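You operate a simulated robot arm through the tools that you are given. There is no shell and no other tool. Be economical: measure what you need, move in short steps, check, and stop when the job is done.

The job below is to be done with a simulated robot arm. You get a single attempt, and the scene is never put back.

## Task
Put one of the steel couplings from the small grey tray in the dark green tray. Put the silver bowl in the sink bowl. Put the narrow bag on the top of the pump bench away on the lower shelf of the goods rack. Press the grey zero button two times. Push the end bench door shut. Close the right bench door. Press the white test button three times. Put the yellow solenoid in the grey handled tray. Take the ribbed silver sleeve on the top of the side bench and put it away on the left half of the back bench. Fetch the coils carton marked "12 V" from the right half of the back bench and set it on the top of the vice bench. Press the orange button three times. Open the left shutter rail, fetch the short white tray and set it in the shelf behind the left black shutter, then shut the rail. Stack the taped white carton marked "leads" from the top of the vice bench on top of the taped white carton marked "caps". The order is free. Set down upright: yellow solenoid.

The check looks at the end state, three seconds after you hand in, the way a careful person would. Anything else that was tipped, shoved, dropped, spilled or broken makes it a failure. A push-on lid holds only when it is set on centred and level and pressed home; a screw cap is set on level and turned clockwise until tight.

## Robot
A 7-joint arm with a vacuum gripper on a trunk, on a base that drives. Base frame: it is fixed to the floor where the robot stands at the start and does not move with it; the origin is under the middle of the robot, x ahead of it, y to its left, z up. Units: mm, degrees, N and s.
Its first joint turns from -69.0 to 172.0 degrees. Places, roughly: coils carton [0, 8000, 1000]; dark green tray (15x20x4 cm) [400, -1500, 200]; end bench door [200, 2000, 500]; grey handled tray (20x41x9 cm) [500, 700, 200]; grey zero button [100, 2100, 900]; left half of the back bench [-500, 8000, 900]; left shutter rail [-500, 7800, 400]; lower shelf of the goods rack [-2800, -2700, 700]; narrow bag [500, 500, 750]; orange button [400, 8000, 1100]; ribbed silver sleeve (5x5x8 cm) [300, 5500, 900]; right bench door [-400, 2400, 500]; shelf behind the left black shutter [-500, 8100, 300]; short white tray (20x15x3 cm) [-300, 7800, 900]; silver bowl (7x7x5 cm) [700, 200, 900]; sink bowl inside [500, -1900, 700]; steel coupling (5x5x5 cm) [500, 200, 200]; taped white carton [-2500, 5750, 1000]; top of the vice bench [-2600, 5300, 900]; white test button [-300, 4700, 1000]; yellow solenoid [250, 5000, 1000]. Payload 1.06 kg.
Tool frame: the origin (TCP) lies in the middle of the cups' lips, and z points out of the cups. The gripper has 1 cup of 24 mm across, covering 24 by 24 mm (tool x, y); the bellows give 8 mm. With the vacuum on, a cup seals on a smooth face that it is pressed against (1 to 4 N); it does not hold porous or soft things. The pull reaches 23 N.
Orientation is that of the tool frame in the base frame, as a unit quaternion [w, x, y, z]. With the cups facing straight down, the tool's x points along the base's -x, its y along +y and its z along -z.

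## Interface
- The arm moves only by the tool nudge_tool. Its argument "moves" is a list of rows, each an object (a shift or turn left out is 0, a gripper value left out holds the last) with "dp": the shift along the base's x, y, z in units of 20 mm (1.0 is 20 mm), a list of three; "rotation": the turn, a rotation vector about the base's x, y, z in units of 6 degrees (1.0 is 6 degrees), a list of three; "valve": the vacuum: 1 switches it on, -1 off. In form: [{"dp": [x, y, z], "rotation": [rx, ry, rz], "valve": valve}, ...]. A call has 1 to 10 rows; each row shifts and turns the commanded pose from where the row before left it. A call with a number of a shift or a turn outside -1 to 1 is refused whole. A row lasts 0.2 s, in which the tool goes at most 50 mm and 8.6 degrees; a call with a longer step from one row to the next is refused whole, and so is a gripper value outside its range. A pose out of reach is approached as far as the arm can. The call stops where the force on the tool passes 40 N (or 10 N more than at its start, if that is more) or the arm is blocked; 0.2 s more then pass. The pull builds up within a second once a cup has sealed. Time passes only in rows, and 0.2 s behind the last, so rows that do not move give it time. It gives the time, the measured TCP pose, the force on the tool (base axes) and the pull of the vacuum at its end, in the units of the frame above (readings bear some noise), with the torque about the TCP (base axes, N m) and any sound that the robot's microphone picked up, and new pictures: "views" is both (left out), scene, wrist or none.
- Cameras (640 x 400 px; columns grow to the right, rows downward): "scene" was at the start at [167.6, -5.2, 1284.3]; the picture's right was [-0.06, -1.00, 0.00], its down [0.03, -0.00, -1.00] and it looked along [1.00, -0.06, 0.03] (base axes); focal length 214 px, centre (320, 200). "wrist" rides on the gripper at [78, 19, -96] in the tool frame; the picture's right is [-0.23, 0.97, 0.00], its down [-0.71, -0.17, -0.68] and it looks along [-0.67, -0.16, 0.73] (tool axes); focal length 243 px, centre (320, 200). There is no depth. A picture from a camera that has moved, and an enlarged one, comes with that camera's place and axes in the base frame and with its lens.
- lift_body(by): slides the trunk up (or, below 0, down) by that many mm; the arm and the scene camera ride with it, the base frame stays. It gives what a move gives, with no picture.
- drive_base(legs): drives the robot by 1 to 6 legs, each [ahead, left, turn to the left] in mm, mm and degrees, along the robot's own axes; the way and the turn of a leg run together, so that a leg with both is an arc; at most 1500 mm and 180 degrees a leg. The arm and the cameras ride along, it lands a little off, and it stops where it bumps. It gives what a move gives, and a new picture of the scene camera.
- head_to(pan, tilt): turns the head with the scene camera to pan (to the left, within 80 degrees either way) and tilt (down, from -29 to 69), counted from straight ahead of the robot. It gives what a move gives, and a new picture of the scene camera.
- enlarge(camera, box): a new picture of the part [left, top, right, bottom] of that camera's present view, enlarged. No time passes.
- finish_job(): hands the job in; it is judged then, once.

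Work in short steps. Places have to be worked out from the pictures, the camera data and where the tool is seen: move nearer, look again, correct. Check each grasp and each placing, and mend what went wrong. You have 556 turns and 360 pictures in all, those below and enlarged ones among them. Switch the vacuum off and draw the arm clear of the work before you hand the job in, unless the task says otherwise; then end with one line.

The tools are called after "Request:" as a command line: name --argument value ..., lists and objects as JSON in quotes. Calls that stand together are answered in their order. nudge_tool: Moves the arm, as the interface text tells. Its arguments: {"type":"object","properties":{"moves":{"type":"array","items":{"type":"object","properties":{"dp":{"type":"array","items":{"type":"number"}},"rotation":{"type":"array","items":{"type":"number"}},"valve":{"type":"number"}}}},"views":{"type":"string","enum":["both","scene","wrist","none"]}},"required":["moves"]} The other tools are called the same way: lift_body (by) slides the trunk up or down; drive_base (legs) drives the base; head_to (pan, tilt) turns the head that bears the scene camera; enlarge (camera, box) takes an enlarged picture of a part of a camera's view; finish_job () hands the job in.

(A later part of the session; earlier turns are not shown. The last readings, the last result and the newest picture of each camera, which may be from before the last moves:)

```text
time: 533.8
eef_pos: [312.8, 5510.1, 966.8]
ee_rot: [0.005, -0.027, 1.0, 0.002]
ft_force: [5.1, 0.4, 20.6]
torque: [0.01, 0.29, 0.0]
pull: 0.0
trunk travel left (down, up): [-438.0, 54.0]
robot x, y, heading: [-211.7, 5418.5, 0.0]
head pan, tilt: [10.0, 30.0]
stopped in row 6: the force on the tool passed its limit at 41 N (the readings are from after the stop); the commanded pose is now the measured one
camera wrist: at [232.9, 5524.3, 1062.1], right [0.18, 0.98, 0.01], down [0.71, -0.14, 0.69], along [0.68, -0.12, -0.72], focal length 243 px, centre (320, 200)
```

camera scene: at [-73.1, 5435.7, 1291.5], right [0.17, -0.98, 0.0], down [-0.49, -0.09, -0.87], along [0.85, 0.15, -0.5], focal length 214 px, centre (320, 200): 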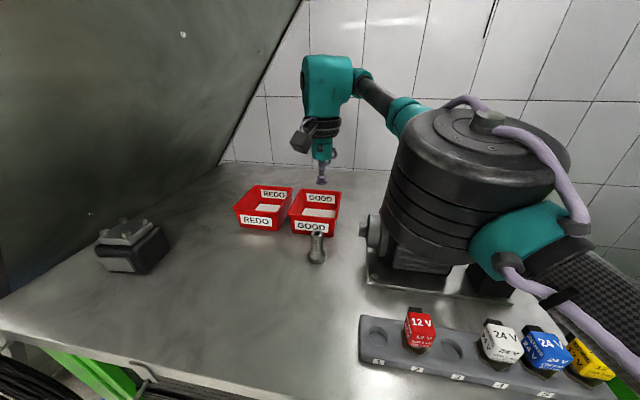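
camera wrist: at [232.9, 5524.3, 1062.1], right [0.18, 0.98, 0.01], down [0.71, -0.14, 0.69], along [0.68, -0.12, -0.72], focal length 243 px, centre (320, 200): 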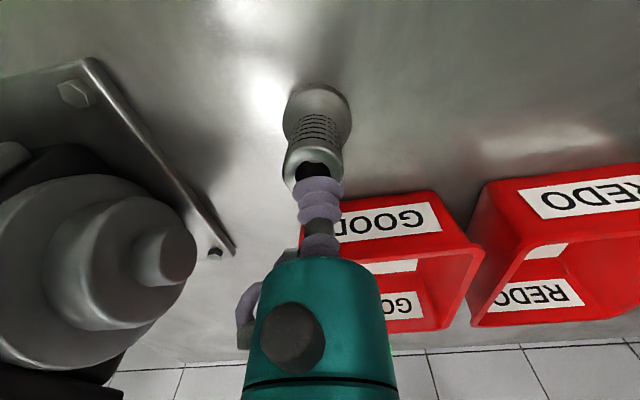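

Still about 7 mm off. I raise, shift (-7.5, -3) and try again.

Request:
nudge_tool --moves '[{"dp": [0, 0, 0.5]}, {"dp": [-0.38, -0.15, 0]}, {"dp": [0, 0, -0.3]}, {}, {}]' --views "wrist"

Request:
enlarge --camera "wrist" --box '[240, 60, 400, 260]'

```text
time: 535.0
eef_pos: [305.5, 5506.1, 970.0]
ee_rot: [0.003, -0.027, 1.0, 0.0]
ft_force: [1.0, 0.3, 5.6]
torque: [0.0, 0.1, 0.06]
pull: 0.0
trunk travel left (down, up): [-438.0, 54.0]
robot x, y, heading: [-216.2, 5419.7, 0.1]
head pan, tilt: [10.0, 30.0]
camera wrist: at [225.4, 5520.9, 1065.3], right [0.18, 0.98, 0.0], down [0.71, -0.13, 0.69], along [0.68, -0.12, -0.73], focal length 243 px, centre (320, 200)
```

wrist: 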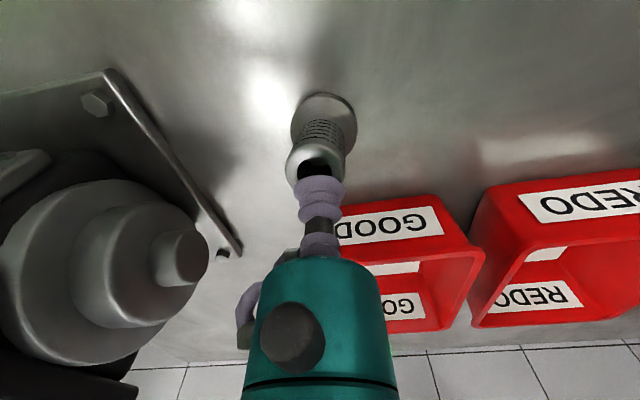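

```text
2.00 times, centred on (320, 160) of wrist
camera zoom: at [225.4, 5520.9, 1065.3], right [0.18, 0.98, 0.0], down [0.71, -0.13, 0.69], along [0.68, -0.12, -0.73], focal length 485 px, centre (320, 280)
```

zoom: 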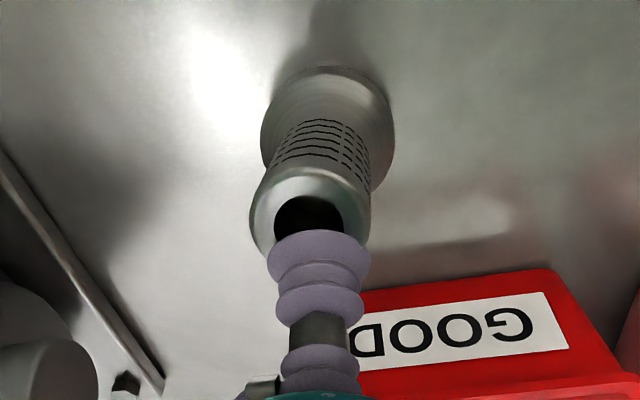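

The ring centre is still ~10 mm nearer to me. I raise, shift (-10, -2) and press lightly.

Request:
nudge_tool --moves '[{"dp": [0, 0, 0.4]}, {"dp": [-0.5, -0.1, 0]}, {"dp": [0, 0, -0.3]}, {}, {}]' --views "wrist"

Request:
enlarge --camera "wrist" --box '[240, 60, 400, 260]'

```text
time: 536.2
eef_pos: [296.5, 5506.2, 972.6]
ee_rot: [0.003, -0.028, 1.0, 0.0]
ft_force: [0.1, -0.6, 6.0]
torque: [0.02, 0.0, 0.01]
pull: 0.0
trunk travel left (down, up): [-438.0, 54.0]
robot x, y, heading: [-218.4, 5418.0, -0.2]
head pan, tilt: [10.0, 30.0]
camera wrist: at [215.3, 5519.3, 1067.0], right [0.18, 0.98, 0.0], down [0.71, -0.13, 0.69], along [0.68, -0.12, -0.73], focal length 243 px, centre (320, 200)
```

wrist: 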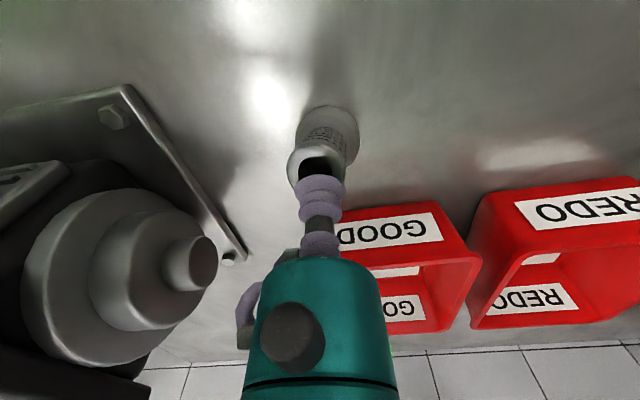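

```text
2.00 times, centred on (320, 160) of wrist
camera zoom: at [215.3, 5519.3, 1067.0], right [0.18, 0.98, 0.0], down [0.71, -0.13, 0.69], along [0.68, -0.12, -0.73], focal length 485 px, centre (320, 280)
```

zoom: 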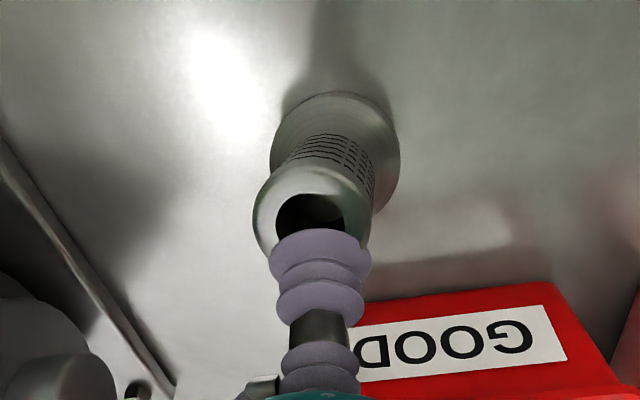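

The sleeve's top seems to be following the cup (tilting). I lift clear by 50 mm and look at its real state.

Request:
nudge_tool --moves '[{"dp": [0, 0, 0.5], "valve": -1}, {"dp": [0, 0, 0.5]}, {"dp": [0, 0, 1]}, {"dp": [0, 0, 0.5]}, {}]' --views "wrist"

Request:
enlarge --camera "wrist" --box '[240, 60, 400, 260]'

```text
time: 537.4
eef_pos: [295.3, 5504.8, 1020.8]
ee_rot: [0.001, -0.027, 1.0, 0.0]
ft_force: [0.1, -1.0, 0.5]
torque: [0.02, -0.01, -0.01]
pull: 0.0
trunk travel left (down, up): [-438.0, 54.0]
robot x, y, heading: [-216.8, 5417.8, 0.0]
head pan, tilt: [10.0, 30.0]
camera wrist: at [215.2, 5519.2, 1115.9], right [0.18, 0.98, 0.0], down [0.71, -0.13, 0.69], along [0.68, -0.12, -0.73], focal length 243 px, centre (320, 200)
```

wrist: 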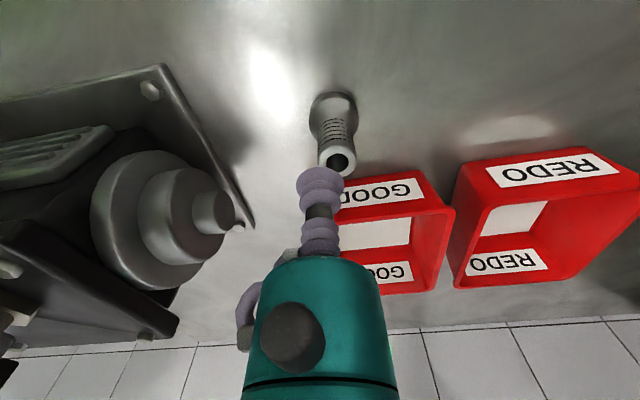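

```text
2.00 times, centred on (320, 160) of wrist
camera zoom: at [215.2, 5519.2, 1115.9], right [0.18, 0.98, 0.0], down [0.71, -0.13, 0.69], along [0.68, -0.12, -0.73], focal length 485 px, centre (320, 280)
```

zoom: 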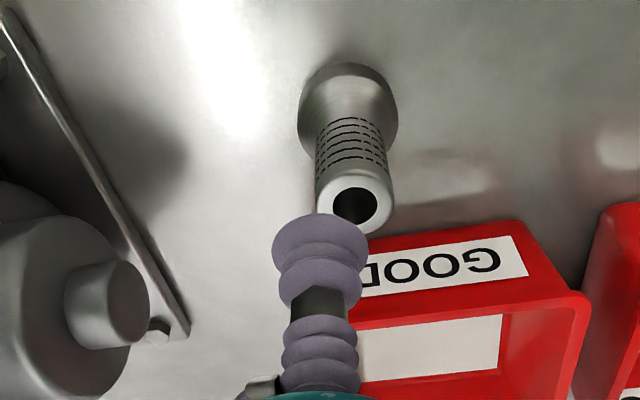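

The sleeve stands upright again; its top centre is now (314, 5513, ~971). I over-corrected before. I re-centre and press once more.

Request:
nudge_tool --moves '[{"dp": [0.95, 0.42, -0.5]}, {"dp": [0, 0, -1]}]' --views "wrist"

Request:
enlarge --camera "wrist" --box '[240, 60, 400, 260]'

```text
time: 538.0
eef_pos: [312.6, 5513.3, 991.8]
ee_rot: [0.003, -0.027, 1.0, 0.0]
ft_force: [0.5, 0.7, -0.5]
torque: [-0.03, -0.02, 0.0]
pull: 0.1
trunk travel left (down, up): [-438.0, 54.0]
robot x, y, heading: [-216.3, 5422.1, -0.3]
head pan, tilt: [10.0, 30.0]
camera wrist: at [233.3, 5527.6, 1087.5], right [0.18, 0.98, 0.0], down [0.71, -0.13, 0.69], along [0.68, -0.12, -0.73], focal length 243 px, centre (320, 200)
```

wrist: 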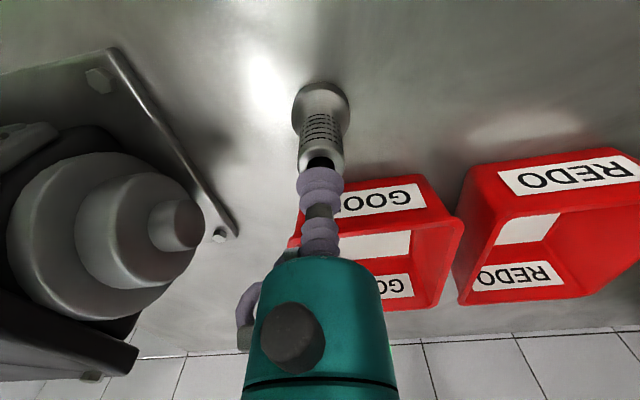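

```text
2.00 times, centred on (320, 160) of wrist
camera zoom: at [233.3, 5527.6, 1087.5], right [0.18, 0.98, 0.0], down [0.71, -0.13, 0.69], along [0.68, -0.12, -0.73], focal length 485 px, centre (320, 280)
```

zoom: 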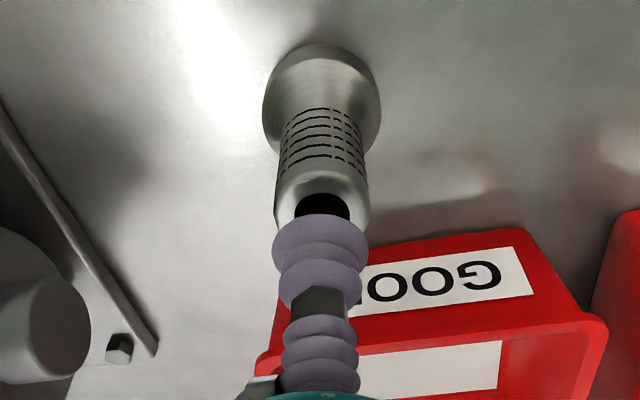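

Well centred now. I lower onto the ring with the vacuum on.

Request:
nudge_tool --moves '[{"dp": [0.05, 0, -0.6], "valve": 1}, {"dp": [0, 0, -0.4]}, {"dp": [0, 0, -0.15]}, {}, {}]' --views "wrist"

```text
time: 539.2
eef_pos: [315.8, 5512.9, 969.8]
ee_rot: [0.003, -0.027, 1.0, 0.0]
ft_force: [4.0, -4.4, 19.5]
torque: [-0.04, 0.0, -0.01]
pull: 22.8
trunk travel left (down, up): [-438.0, 54.0]
robot x, y, heading: [-215.8, 5422.3, -0.3]
head pan, tilt: [10.0, 30.0]
camera wrist: at [234.6, 5527.4, 1064.9], right [0.18, 0.98, 0.0], down [0.71, -0.13, 0.69], along [0.68, -0.12, -0.72], focal length 243 px, centre (320, 200)
```

wrist: 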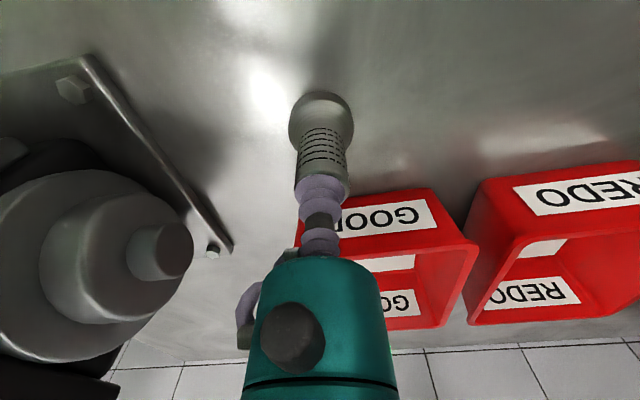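

Sealed (22.8 N). I lift it.

Request:
nudge_tool --moves '[{"dp": [0, 0, 0.5]}, {"dp": [0, 0, 1]}, {"dp": [0, 0, 1]}, {"dp": [0, 0, 1]}, {"dp": [0, 0, 1]}, {"dp": [0, 0, 1]}, {"dp": [0, 0, 1]}]' --views "wrist"

```text
time: 540.8
eef_pos: [312.9, 5514.4, 1098.2]
ee_rot: [0.002, -0.027, 1.0, 0.0]
ft_force: [-0.7, 0.2, -1.5]
torque: [0.03, -0.03, 0.0]
pull: 22.7
trunk travel left (down, up): [-438.0, 54.0]
robot x, y, heading: [-216.4, 5419.2, 0.1]
head pan, tilt: [10.0, 30.0]
camera wrist: at [233.9, 5528.4, 1193.0], right [0.18, 0.98, 0.0], down [0.71, -0.13, 0.69], along [0.68, -0.12, -0.73], focal length 243 px, centre (320, 200)
```

wrist: 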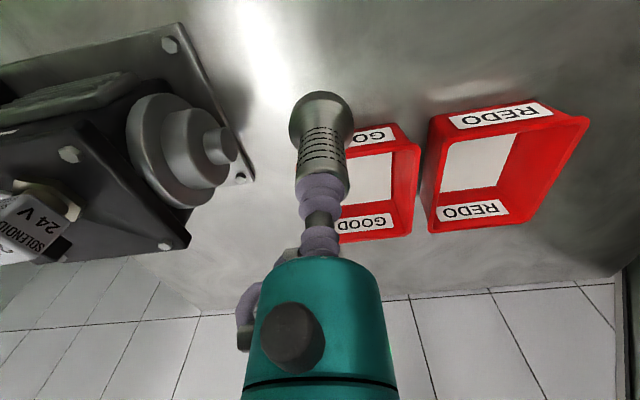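

The sleeve is held. I back out, turn to +y and drive to the back bench.

Request:
drive_base --legs '[[-720, 0, 0], [0, 0, 90], [1000, 0, 0]]'

Request:
head_to --pan -10 --tilt 20

```text
time: 553.0
eef_pos: [-1011.2, 6907.7, 1097.3]
ee_rot: [-0.001, 0.725, -0.689, -0.001]
ft_force: [0.2, 0.8, -1.7]
torque: [0.0, 0.01, 0.02]
pull: 23.2
trunk travel left (down, up): [-438.0, 54.0]
robot x, y, heading: [-921.2, 6377.5, 89.7]
head pan, tilt: [10.0, 30.0]
camera scene: at [-935.5, 6519.8, 1291.6], right [0.99, 0.17, 0.0], down [0.08, -0.49, -0.87], along [-0.15, 0.85, -0.5], focal length 214 px, centre (320, 200)
```

scene: 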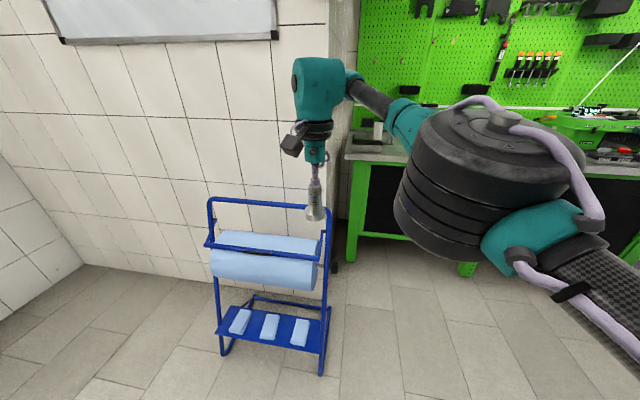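

```text
time: 553.9
eef_pos: [-1009.8, 6908.8, 1097.4]
ee_rot: [-0.003, 0.724, -0.689, -0.002]
ft_force: [0.0, 0.4, -1.5]
torque: [-0.03, -0.01, -0.02]
pull: 23.0
trunk travel left (down, up): [-438.0, 54.0]
robot x, y, heading: [-919.6, 6374.9, 89.6]
head pan, tilt: [-10.0, 20.0]
camera scene: at [-903.7, 6522.1, 1307.7], right [0.98, -0.18, 0.0], down [-0.06, -0.34, -0.94], along [0.17, 0.92, -0.34], focal length 214 px, centre (320, 200)
```

scene: 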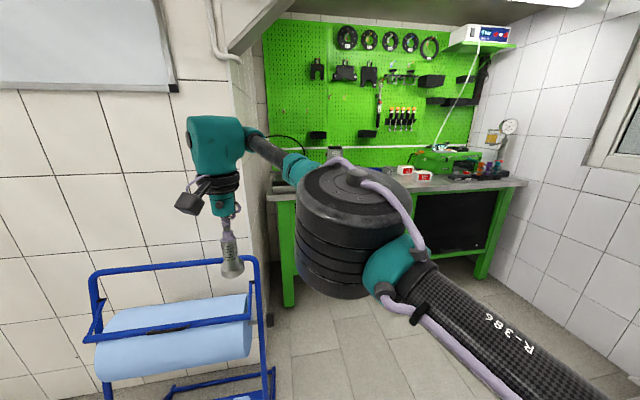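

The back bench lies in an alcove to the right. I move right 480 mm and look again.

Request:
drive_base --legs '[[0, -650, 0], [350, 0, 0]]'

Request:
head_to --pan 0 --tilt 22

Request:
enlarge --camera "scene" --box '[60, 100, 580, 380]'

```text
time: 561.9
eef_pos: [-358.0, 7252.7, 1097.3]
ee_rot: [-0.001, 0.724, -0.69, -0.001]
ft_force: [-0.2, 0.1, -1.8]
torque: [0.0, -0.05, -0.01]
pull: 23.4
trunk travel left (down, up): [-438.0, 54.0]
robot x, y, heading: [-270.3, 6724.0, 89.4]
head pan, tilt: [-10.0, 20.0]
camera scene: at [-252.5, 6867.7, 1307.7], right [0.98, -0.18, 0.0], down [-0.06, -0.34, -0.94], along [0.17, 0.92, -0.34], focal length 214 px, centre (320, 200)
```

scene: 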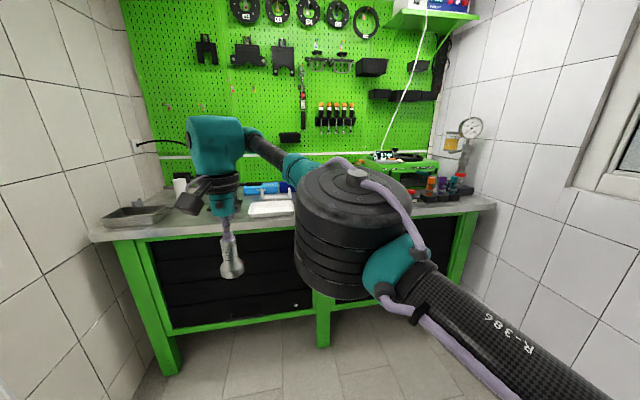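

```text
time: 562.6
eef_pos: [-359.7, 7253.3, 1098.1]
ee_rot: [-0.002, 0.724, -0.69, -0.003]
ft_force: [-0.3, -0.2, -1.8]
torque: [-0.03, 0.02, -0.02]
pull: 22.9
trunk travel left (down, up): [-438.0, 54.0]
robot x, y, heading: [-267.4, 6722.0, 89.6]
head pan, tilt: [0.0, 22.0]
camera scene: at [-268.6, 6868.4, 1304.5], right [1.0, -0.01, 0.0], down [0.0, -0.37, -0.93], along [0.01, 0.93, -0.37], focal length 214 px, centre (320, 200)
```

scene: 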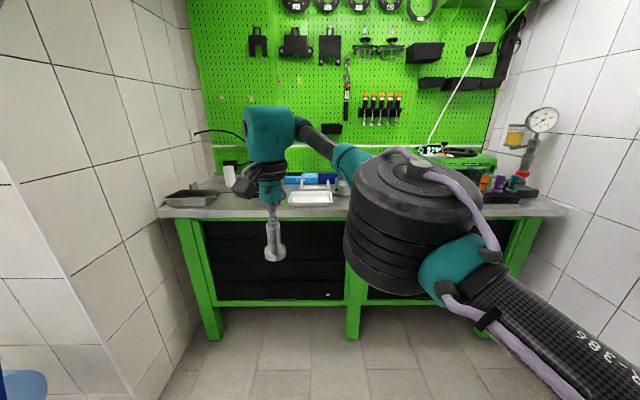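

```text
1.23 times, centred on (320, 240) of scene
camera zoom: at [-268.6, 6868.4, 1304.5], right [1.0, -0.01, 0.0], down [0.0, -0.37, -0.93], along [0.01, 0.93, -0.37], focal length 264 px, centre (320, 151)
```

zoom: 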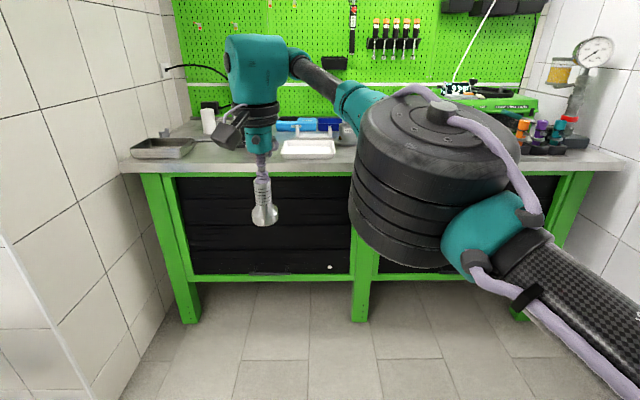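

The back bench front is at y≈7815, left half x from -918 to -65. I aim for a free spot near (-560, 7890): drive left 210 and ahead 560.

Request:
drive_base --legs '[[560, 205, 0.4]]'

Request:
nudge_tool --moves '[{}]' --views "wrist"

```text
time: 566.0
eef_pos: [-571.5, 7814.0, 1096.7]
ee_rot: [-0.001, 0.73, -0.684, -0.002]
ft_force: [-0.1, -0.5, -1.4]
torque: [0.06, 0.02, 0.04]
pull: 22.5
trunk travel left (down, up): [-438.0, 54.0]
robot x, y, heading: [-472.2, 7283.8, 90.1]
head pan, tilt: [0.0, 22.0]
camera scene: at [-474.5, 7430.5, 1304.4], right [1.0, 0.01, 0.0], down [0.0, -0.37, -0.93], along [-0.01, 0.93, -0.38], focal length 214 px, centre (320, 200)
```

scene: 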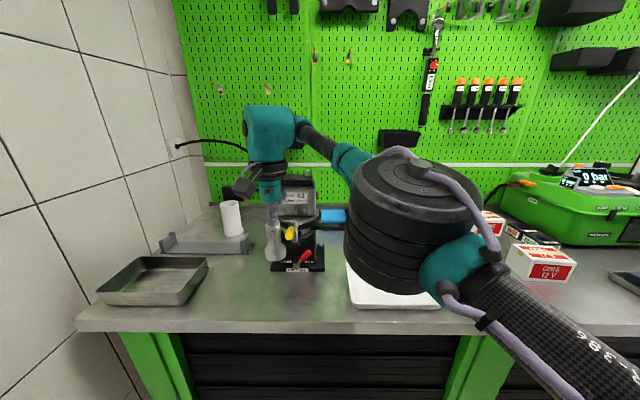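

```text
time: 566.4
eef_pos: [-571.9, 7812.5, 1097.5]
ee_rot: [-0.002, 0.73, -0.684, -0.002]
ft_force: [0.2, 0.9, -1.3]
torque: [-0.01, -0.03, 0.04]
pull: 23.2
trunk travel left (down, up): [-438.0, 54.0]
robot x, y, heading: [-474.4, 7284.4, 90.5]
head pan, tilt: [0.0, 22.0]
camera wrist: at [-585.5, 7733.6, 1192.6], right [-0.98, 0.17, 0.0], down [0.13, 0.71, 0.69], along [0.12, 0.68, -0.73], focal length 243 px, centre (320, 200)
```

wrist: 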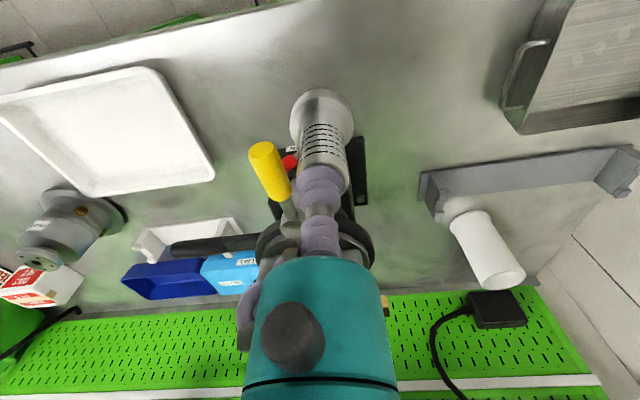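

Free spot at about (-640, 7860). I drive 45 ahead and 68 left, then lower the sleeve.

Request:
drive_base --legs '[[46, 68, 0]]'

Request:
nudge_tool --moves '[{"dp": [0, 0, -1]}, {"dp": [0, 0, -1]}, {"dp": [0, 0, -1]}, {"dp": [0, 0, -1]}, {"dp": [0, 0, -1]}]' --views "wrist"

```text
time: 567.6
eef_pos: [-637.9, 7857.9, 1098.4]
ee_rot: [-0.001, 0.73, -0.684, -0.002]
ft_force: [0.1, 0.0, -1.1]
torque: [0.01, 0.0, -0.01]
pull: 22.8
trunk travel left (down, up): [-438.0, 54.0]
robot x, y, heading: [-539.8, 7326.0, 90.3]
head pan, tilt: [0.0, 22.0]
camera scene: at [-542.1, 7475.3, 1304.4], right [1.0, 0.01, 0.0], down [0.0, -0.37, -0.93], along [-0.01, 0.93, -0.38], focal length 214 px, centre (320, 200)
```

scene: 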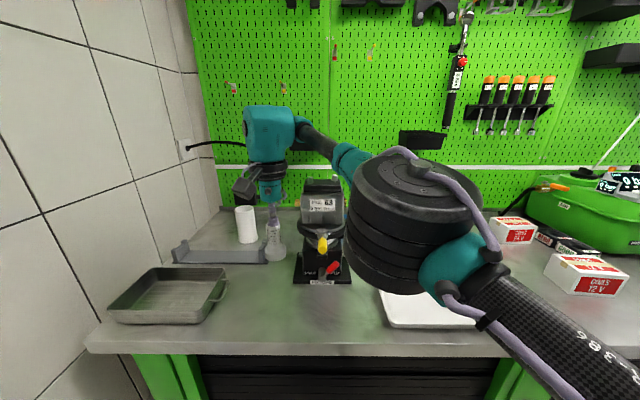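

```text
time: 568.8
eef_pos: [-640.2, 7858.9, 996.5]
ee_rot: [-0.002, 0.73, -0.684, -0.002]
ft_force: [1.0, 0.5, -1.2]
torque: [0.01, 0.0, -0.02]
pull: 22.9
trunk travel left (down, up): [-438.0, 54.0]
robot x, y, heading: [-541.4, 7331.5, 90.7]
head pan, tilt: [0.0, 22.0]
camera wrist: at [-654.5, 7779.1, 1091.7], right [-0.98, 0.17, 0.0], down [0.13, 0.71, 0.69], along [0.12, 0.68, -0.73], focal length 243 px, centre (320, 200)
```

wrist: 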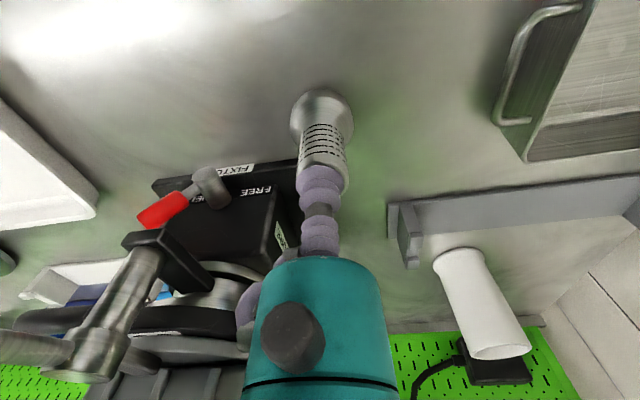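

Free around. I lower gently to the bench.

Request:
nudge_tool --moves '[{"dp": [0, 0, -0.6]}, {"dp": [0, 0, -0.4]}, {"dp": [0, 0, -0.2]}, {}]' --views "none"

Request:
nudge_tool --moves '[{"dp": [0, 0, -0.2]}, {}]' --views "none"

```text
time: 569.8
eef_pos: [-638.4, 7858.0, 975.1]
ee_rot: [-0.002, 0.729, -0.685, -0.003]
ft_force: [-0.3, 1.1, 13.8]
torque: [0.01, 0.0, -0.02]
pull: 23.2
trunk travel left (down, up): [-438.0, 54.0]
robot x, y, heading: [-541.5, 7329.3, 90.7]
head pan, tilt: [0.0, 22.0]
```

```text
time: 570.4
eef_pos: [-636.9, 7857.1, 970.2]
ee_rot: [-0.003, 0.73, -0.684, -0.003]
ft_force: [1.0, 1.0, 19.5]
torque: [-0.07, -0.01, 0.02]
pull: 23.1
trunk travel left (down, up): [-438.0, 54.0]
robot x, y, heading: [-539.8, 7334.9, 90.5]
head pan, tilt: [0.0, 22.0]
```

Touchdown. I relax, release and lift.

Request:
nudge_tool --moves '[{"dp": [0, 0, 0.3]}, {"valve": -1}, {}, {}, {}, {"dp": [0, 0, 0.4]}, {"dp": [0, 0, 1]}, {"dp": [0, 0, 1]}, {"dp": [0, 0, 1]}, {"dp": [0, 0, 1]}]' --views "wrist"

```text
time: 572.6
eef_pos: [-639.2, 7857.4, 1064.9]
ee_rot: [-0.002, 0.73, -0.684, -0.002]
ft_force: [0.6, 0.6, 0.0]
torque: [-0.03, -0.03, 0.01]
pull: 0.1
trunk travel left (down, up): [-438.0, 54.0]
robot x, y, heading: [-541.3, 7328.7, 90.7]
head pan, tilt: [0.0, 22.0]
camera wrist: at [-653.4, 7777.1, 1160.2], right [-0.98, 0.17, 0.0], down [0.13, 0.71, 0.69], along [0.12, 0.68, -0.73], focal length 243 px, centre (320, 200)
```

wrist: 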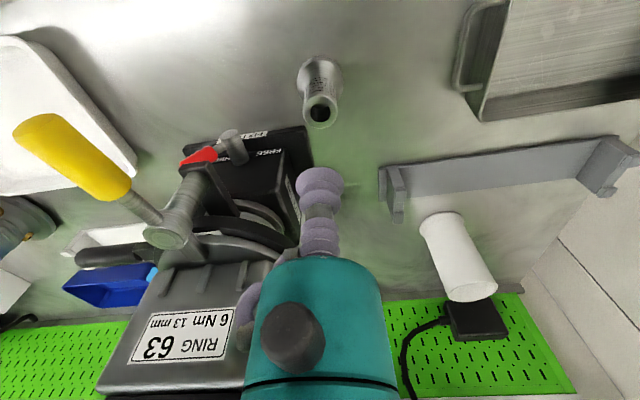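

The sleeve stands well. Next the right half: I back off, move right, and look at the cartons and the orange button.

Request:
nudge_tool --moves '[{"dp": [0, 0, 1]}, {"dp": [0, 0, 1]}]' --views "none"

Request:
drive_base --legs '[[-250, 0, 0], [0, -600, 0]]'

Request:
head_to --pan 0 --tilt 28

Request:
enlarge --camera "scene" --box '[160, 100, 560, 320]'

```text
time: 573.2
eef_pos: [-640.5, 7858.0, 1104.4]
ee_rot: [-0.002, 0.729, -0.685, -0.002]
ft_force: [0.0, -0.2, 0.8]
torque: [0.02, 0.02, -0.01]
pull: 0.0
trunk travel left (down, up): [-438.0, 54.0]
robot x, y, heading: [-542.8, 7327.1, 90.8]
head pan, tilt: [0.0, 22.0]
```

```text
time: 578.7
eef_pos: [-225.4, 7613.3, 1105.1]
ee_rot: [-0.002, 0.726, -0.688, -0.001]
ft_force: [0.5, 0.2, -0.5]
torque: [0.03, -0.01, 0.02]
pull: 0.1
trunk travel left (down, up): [-438.0, 54.0]
robot x, y, heading: [-130.2, 7084.5, 90.0]
head pan, tilt: [0.0, 22.0]
stopped in leg 2: the robot was blocked; the commanded pose is now the measured one
camera scene: at [-130.8, 7229.9, 1304.5], right [1.0, 0.0, 0.0], down [0.0, -0.37, -0.93], along [0.0, 0.93, -0.37], focal length 214 px, centre (320, 200)
```

scene: 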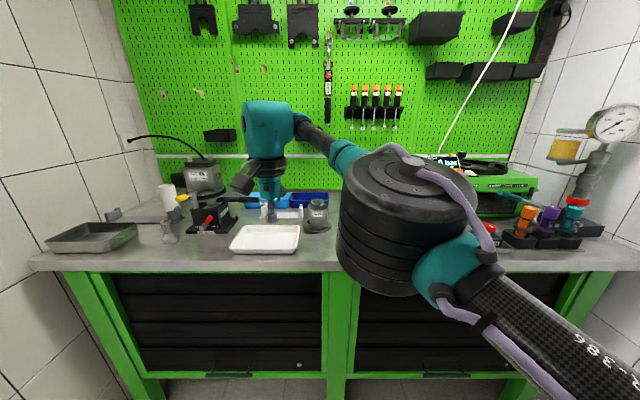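

```text
time: 579.4
eef_pos: [-226.0, 7614.0, 1104.1]
ee_rot: [-0.001, 0.727, -0.687, -0.002]
ft_force: [0.1, -0.9, -0.6]
torque: [-0.01, 0.03, -0.02]
pull: 0.1
trunk travel left (down, up): [-438.0, 54.0]
robot x, y, heading: [-130.8, 7085.5, 90.0]
head pan, tilt: [0.0, 28.0]
camera scene: at [-131.1, 7228.5, 1294.9], right [1.0, 0.0, 0.0], down [0.0, -0.47, -0.88], along [0.0, 0.88, -0.47], focal length 214 px, centre (320, 200)
```

scene: 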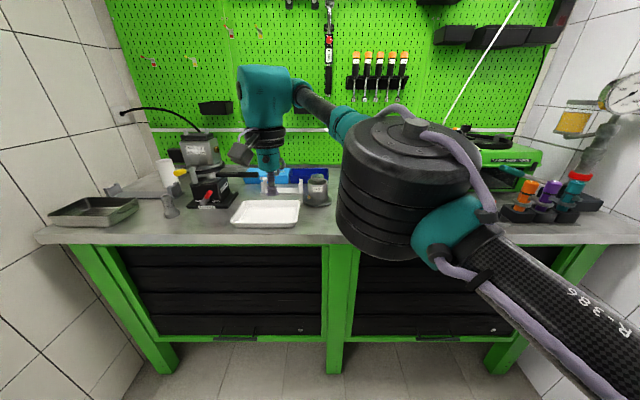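

```text
1.60 times, centred on (360, 210) of scene
camera zoom: at [-131.1, 7228.5, 1294.9], right [1.0, 0.0, 0.0], down [0.0, -0.47, -0.88], along [0.0, 0.88, -0.47], focal length 343 px, centre (256, 184)
```

zoom: 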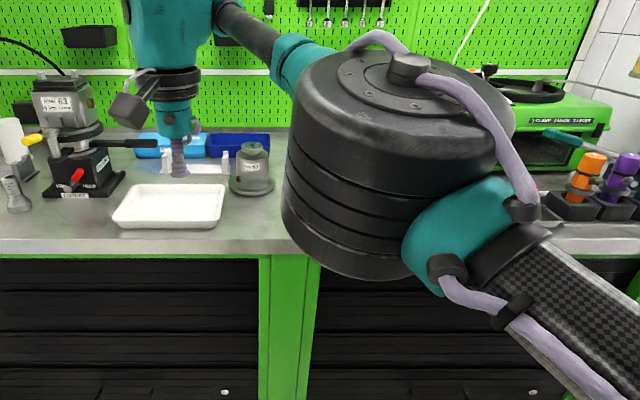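

The base was stopped at x≈-130. I look right to see what is there.

Request:
head_to --pan -75 --tilt 35

```text
time: 580.9
eef_pos: [-225.3, 7613.4, 1105.0]
ee_rot: [-0.002, 0.727, -0.687, -0.002]
ft_force: [0.1, 0.7, -0.2]
torque: [-0.01, 0.0, 0.0]
pull: 0.0
trunk travel left (down, up): [-438.0, 54.0]
robot x, y, heading: [-132.8, 7080.5, 89.8]
head pan, tilt: [-75.0, 35.0]
camera scene: at [-46.0, 7160.2, 1283.9], right [0.26, -0.97, 0.0], down [-0.55, -0.15, -0.82], along [0.79, 0.21, -0.57], focal length 214 px, centre (320, 200)
```

scene: 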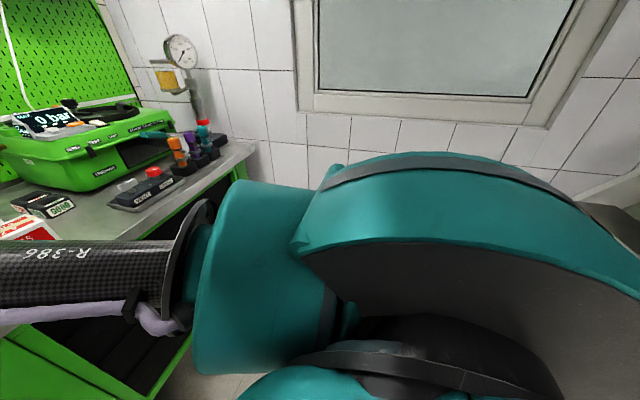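

The foot of the slanted slab is at my rear right. I go ahead 220 first, then right, and look at the cartons.

Request:
drive_base --legs '[[230, 0, 0], [0, -280, 0]]'

Request:
head_to --pan -15 --tilt 35

Request:
nudge_tool --moves '[{}]' --views "wrist"

```text
time: 585.3
eef_pos: [57.1, 7849.3, 1105.1]
ee_rot: [-0.002, 0.725, -0.689, -0.002]
ft_force: [-0.4, 0.1, -0.4]
torque: [0.01, -0.02, 0.0]
pull: 0.0
trunk travel left (down, up): [-438.0, 54.0]
robot x, y, heading: [151.6, 7316.6, 89.7]
head pan, tilt: [-75.0, 35.0]
camera scene: at [234.9, 7394.5, 1283.9], right [0.25, -0.97, 0.0], down [-0.55, -0.15, -0.82], along [0.79, 0.21, -0.57], focal length 214 px, centre (320, 200)
```

scene: 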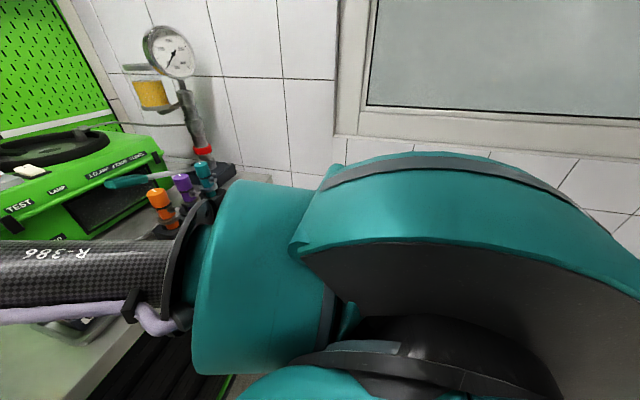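

```text
time: 586.6
eef_pos: [57.8, 7848.7, 1103.6]
ee_rot: [-0.002, 0.725, -0.689, -0.002]
ft_force: [0.3, -0.2, 0.2]
torque: [-0.01, -0.01, 0.01]
pull: 0.1
trunk travel left (down, up): [-438.0, 54.0]
robot x, y, heading: [147.8, 7318.1, 89.8]
head pan, tilt: [-15.0, 35.0]
camera scene: at [172.7, 7457.0, 1283.9], right [0.96, -0.26, 0.0], down [-0.15, -0.55, -0.82], along [0.22, 0.79, -0.57], focal length 214 px, centre (320, 200)
```

scene: 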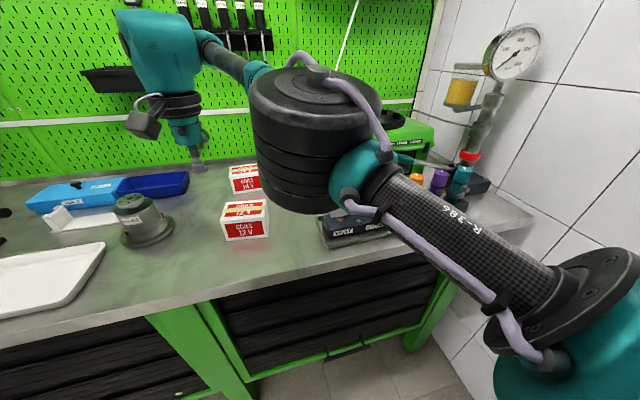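

```text
time: 587.0
eef_pos: [55.5, 7849.6, 1104.5]
ee_rot: [-0.001, 0.724, -0.69, -0.002]
ft_force: [0.3, -0.1, 0.2]
torque: [0.01, -0.01, -0.01]
pull: 0.2
trunk travel left (down, up): [-438.0, 54.0]
robot x, y, heading: [147.9, 7316.4, 89.8]
head pan, tilt: [-15.0, 35.0]
camera wrist: at [41.8, 7769.1, 1199.4], right [-0.98, 0.19, 0.0], down [0.14, 0.71, 0.69], along [0.13, 0.68, -0.73], focal length 243 px, centre (320, 200)
```

wrist: 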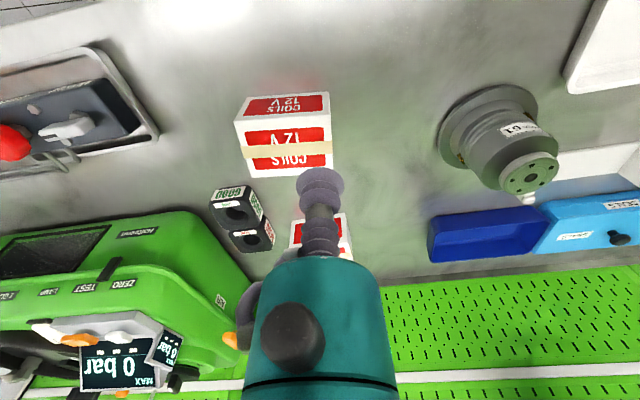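

Two COILS cartons. I zoom to read their markings and see the orange button.

Request:
enlarge --camera "scene" --box '[180, 130, 340, 260]'

Request:
enlarge --camera "wrist" --box '[0, 180, 260, 400]'

```text
3.08 times, centred on (260, 195) of scene
camera zoom: at [172.7, 7457.1, 1283.9], right [0.96, -0.26, 0.0], down [-0.15, -0.55, -0.82], along [0.22, 0.79, -0.57], focal length 660 px, centre (505, 215)
```

zoom: 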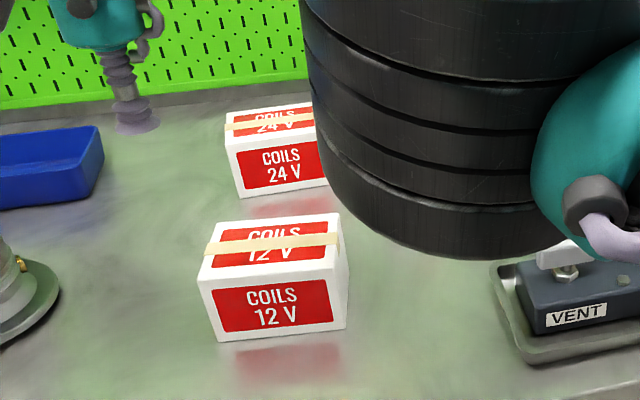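

```text
1.82 times, centred on (130, 290) of wrist
camera zoom: at [41.8, 7769.1, 1199.4], right [-0.98, 0.19, 0.0], down [0.14, 0.71, 0.69], along [0.13, 0.68, -0.73], focal length 441 px, centre (666, 36)
```

zoom: 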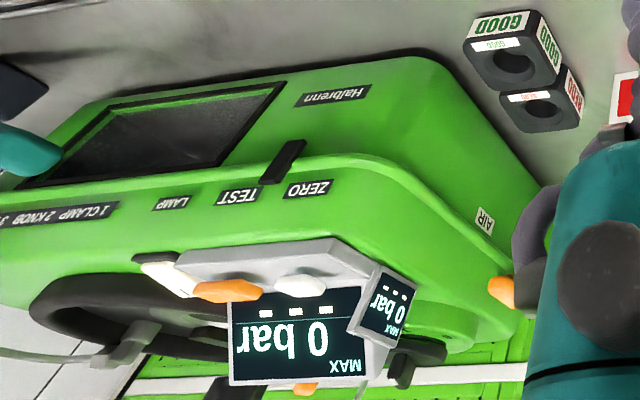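

The front carton is the 12 V one. First the orange (TEST) button on the green device, near (398, 8040): I raise the tool, swing it right and drive right a bit.

Request:
nudge_tool --moves '[{"dp": [0.5, -0.5, 1]}, {"dp": [1, -0.5, 1]}, {"dp": [1, -0.5, 1]}, {"dp": [1, 0, 1]}, {"dp": [1, 0, 0.7]}, {"dp": [1, 0, 0]}, {"dp": [1, 0, 0]}]' --views "none"

Request:
drive_base --legs '[[0, -190, 0]]'

Request:
nudge_tool --moves '[{}]' --views "wrist"

```text
time: 588.6
eef_pos: [185.8, 7817.1, 1196.8]
ee_rot: [0.0, 0.725, -0.689, -0.001]
ft_force: [0.4, -1.3, -0.8]
torque: [0.0, 0.01, 0.0]
pull: 0.1
trunk travel left (down, up): [-438.0, 54.0]
robot x, y, heading: [150.9, 7319.9, 89.6]
head pan, tilt: [-15.0, 35.0]
```

```text
time: 590.9
eef_pos: [375.5, 7817.3, 1198.2]
ee_rot: [-0.001, 0.723, -0.691, -0.002]
ft_force: [0.5, 0.1, 0.2]
torque: [-0.01, 0.02, -0.02]
pull: 0.0
trunk travel left (down, up): [-438.0, 54.0]
robot x, y, heading: [335.5, 7320.0, 89.4]
head pan, tilt: [-15.0, 35.0]
camera scene: at [361.1, 7455.6, 1283.9], right [0.96, -0.27, 0.0], down [-0.15, -0.55, -0.82], along [0.22, 0.79, -0.57], focal length 214 px, centre (320, 200)
```

scene: 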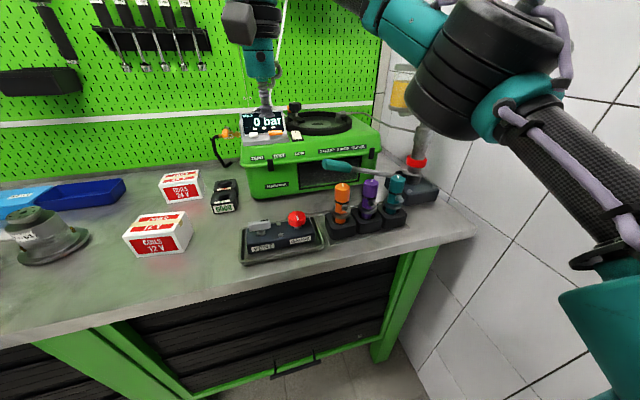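

```text
time: 591.3
eef_pos: [375.6, 7816.4, 1197.7]
ee_rot: [-0.002, 0.723, -0.691, -0.001]
ft_force: [-0.3, -0.4, -0.3]
torque: [0.0, 0.04, 0.01]
pull: 0.1
trunk travel left (down, up): [-438.0, 54.0]
robot x, y, heading: [337.7, 7324.1, 89.4]
head pan, tilt: [-15.0, 35.0]
camera wrist: at [359.7, 7736.9, 1293.2], right [-0.98, 0.19, 0.0], down [0.14, 0.71, 0.69], along [0.13, 0.68, -0.73], focal length 243 px, centre (320, 200)
```

wrist: 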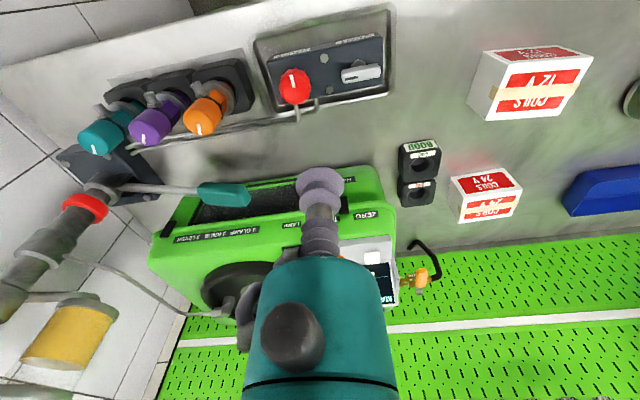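

Request:
enlarge --camera "scene" --box '[220, 90, 320, 170]'

```text
5.00 times, centred on (270, 130) of scene
camera zoom: at [360.9, 7455.6, 1283.9], right [0.96, -0.27, 0.0], down [-0.15, -0.55, -0.82], along [0.22, 0.79, -0.57], focal length 1072 px, centre (570, 550)
```

zoom: 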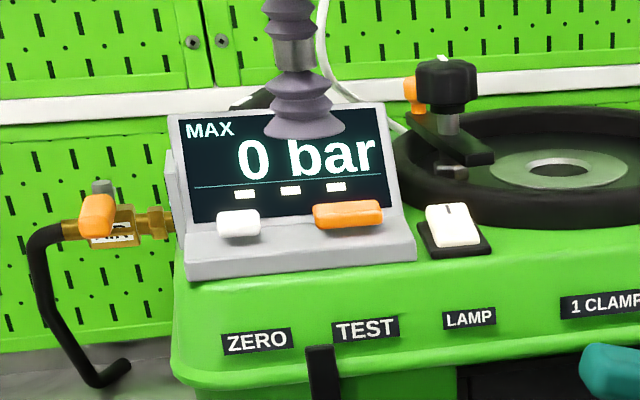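

Orange button triangulated at (401, 8043, 1103), with the display leaning behind it. I drive 170 ahead and 26 right.

Request:
drive_base --legs '[[170, -26, 0.5]]'

Request:
nudge_tool --moves '[{"dp": [0, 1, 0]}, {"dp": [0, 0.7, 0]}]' --views "both"

```text
time: 592.7
eef_pos: [395.9, 7986.3, 1197.6]
ee_rot: [-0.002, 0.727, -0.687, -0.001]
ft_force: [0.5, 0.6, 0.1]
torque: [-0.01, 0.01, -0.01]
pull: 0.0
trunk travel left (down, up): [-438.0, 54.0]
robot x, y, heading: [359.9, 7484.9, 90.2]
head pan, tilt: [-15.0, 35.0]
camera scene: at [385.6, 7624.8, 1283.8], right [0.97, -0.26, 0.0], down [-0.15, -0.55, -0.82], along [0.21, 0.79, -0.57], focal length 214 px, centre (320, 200)
```

scene: 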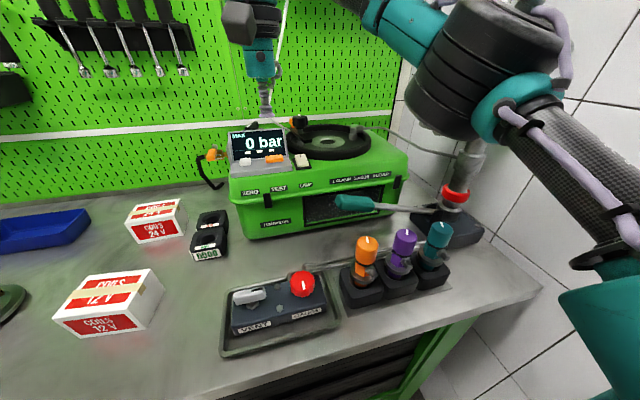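

```text
time: 593.3
eef_pos: [395.9, 8019.9, 1198.7]
ee_rot: [-0.002, 0.727, -0.687, -0.002]
ft_force: [-0.3, -0.2, 0.2]
torque: [-0.02, -0.01, 0.01]
pull: 0.0
trunk travel left (down, up): [-438.0, 54.0]
robot x, y, heading: [363.7, 7486.0, 90.0]
head pan, tilt: [-15.0, 35.0]
camera scene: at [385.3, 7624.0, 1283.9], right [0.97, -0.26, 0.0], down [-0.15, -0.55, -0.82], along [0.21, 0.79, -0.57], focal length 214 px, centre (320, 200)
camera wrist: at [380.8, 7939.4, 1293.6], right [-0.98, 0.18, 0.0], down [0.13, 0.71, 0.69], along [0.12, 0.68, -0.72], focal length 243 px, centre (320, 200)
```

scene: 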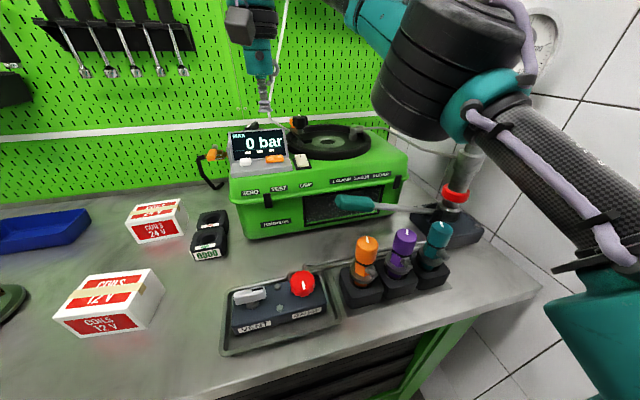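
wrist: 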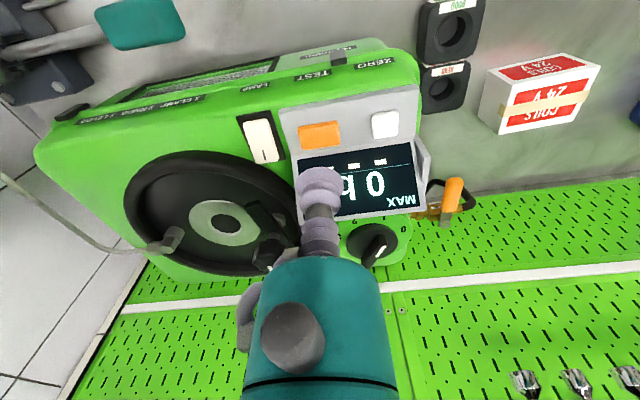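

Wrist view agrees: orange button at (400, 8042). I move over it and descend to just above.

Request:
nudge_tool --moves '[{"dp": [0.2, 0.9, -0.5]}, {"dp": [0, 0, -1]}, {"dp": [0, 0, -1]}, {"dp": [0, 0, -0.8]}]' --views "wrist"

```text
time: 594.3
eef_pos: [399.9, 8036.6, 1129.9]
ee_rot: [-0.002, 0.726, -0.687, -0.002]
ft_force: [0.5, -0.5, 0.0]
torque: [-0.01, -0.01, 0.0]
pull: 0.1
trunk travel left (down, up): [-438.0, 54.0]
robot x, y, heading: [368.3, 7488.6, 90.1]
head pan, tilt: [-15.0, 35.0]
camera wrist: at [385.6, 7955.8, 1225.3], right [-0.98, 0.18, 0.0], down [0.13, 0.71, 0.69], along [0.12, 0.68, -0.72], focal length 243 px, centre (320, 200)
```

wrist: 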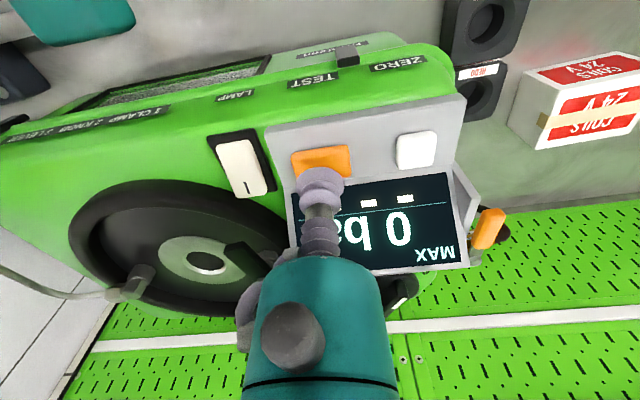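

Centred over the orange cap. I press slowly.

Request:
nudge_tool --moves '[{"dp": [0, 0, -0.6]}, {"dp": [0, 0, -0.3]}, {}]' --views "none"

Request:
nudge_tool --moves '[{"dp": [0, 0, -0.2]}, {}]' --views "none"

```text
time: 595.1
eef_pos: [400.1, 8035.3, 1113.3]
ee_rot: [-0.002, 0.727, -0.687, -0.002]
ft_force: [0.2, -0.4, -0.3]
torque: [0.0, 0.01, -0.01]
pull: 0.1
trunk travel left (down, up): [-438.0, 54.0]
robot x, y, heading: [360.0, 7486.6, 89.9]
head pan, tilt: [-15.0, 35.0]
```

```text
time: 595.7
eef_pos: [399.9, 8036.9, 1109.2]
ee_rot: [-0.002, 0.726, -0.687, -0.002]
ft_force: [0.2, 1.1, 0.1]
torque: [0.02, -0.01, -0.02]
pull: 0.1
trunk travel left (down, up): [-438.0, 54.0]
robot x, y, heading: [365.6, 7484.3, 89.8]
head pan, tilt: [-15.0, 35.0]
```

Request:
nudge_tool --moves '[{"dp": [0, 0, -0.2]}, {}]' --views "none"

```text
time: 596.3
eef_pos: [400.7, 8036.6, 1105.7]
ee_rot: [-0.001, 0.727, -0.687, -0.002]
ft_force: [-0.1, -0.1, -1.1]
torque: [-0.01, 0.02, 0.02]
pull: 0.0
trunk travel left (down, up): [-438.0, 54.0]
robot x, y, heading: [363.3, 7488.7, 89.9]
head pan, tilt: [-15.0, 35.0]
```

Request:
nudge_tool --moves '[{"dp": [0, 0, -0.25]}, {}]' --views "none"

```text
time: 596.9
eef_pos: [400.1, 8036.3, 1101.1]
ee_rot: [-0.001, 0.726, -0.687, -0.002]
ft_force: [-0.8, 0.2, 0.0]
torque: [-0.03, 0.0, 0.05]
pull: 0.1
trunk travel left (down, up): [-438.0, 54.0]
robot x, y, heading: [363.0, 7484.7, 90.0]
head pan, tilt: [-15.0, 35.0]
```

Request:
nudge_tool --moves '[{"dp": [0, 0, -0.25]}, {}]' --views "wrist"

Request:
enlarge --camera "wrist" --box '[220, 80, 460, 280]'

```text
time: 597.5
eef_pos: [400.8, 8037.1, 1096.6]
ee_rot: [-0.002, 0.727, -0.687, -0.002]
ft_force: [0.0, -0.6, 1.4]
torque: [0.0, -0.01, -0.01]
pull: 0.0
trunk travel left (down, up): [-438.0, 54.0]
robot x, y, heading: [363.1, 7487.1, 89.9]
head pan, tilt: [-15.0, 35.0]
heard: click
camera wrist: at [385.9, 7957.3, 1191.5], right [-0.98, 0.18, 0.0], down [0.13, 0.71, 0.69], along [0.12, 0.68, -0.72], focal length 243 px, centre (320, 200)
```

wrist: 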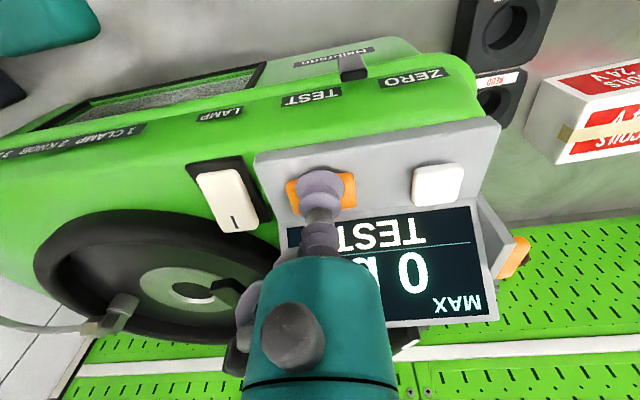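

```text
2.00 times, centred on (340, 180) of wrist
camera zoom: at [385.9, 7957.3, 1191.5], right [-0.98, 0.18, 0.0], down [0.13, 0.71, 0.69], along [0.12, 0.68, -0.72], focal length 485 px, centre (280, 240)
```

zoom: 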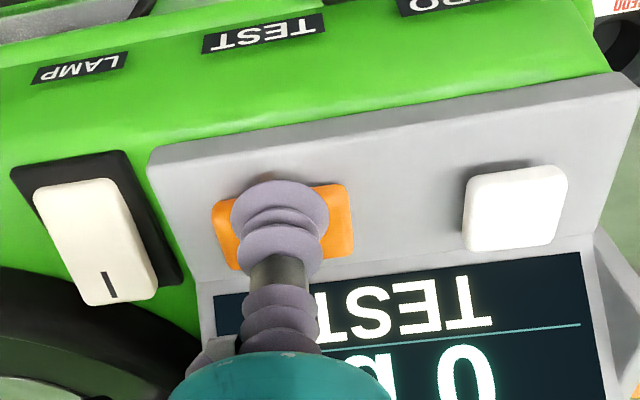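

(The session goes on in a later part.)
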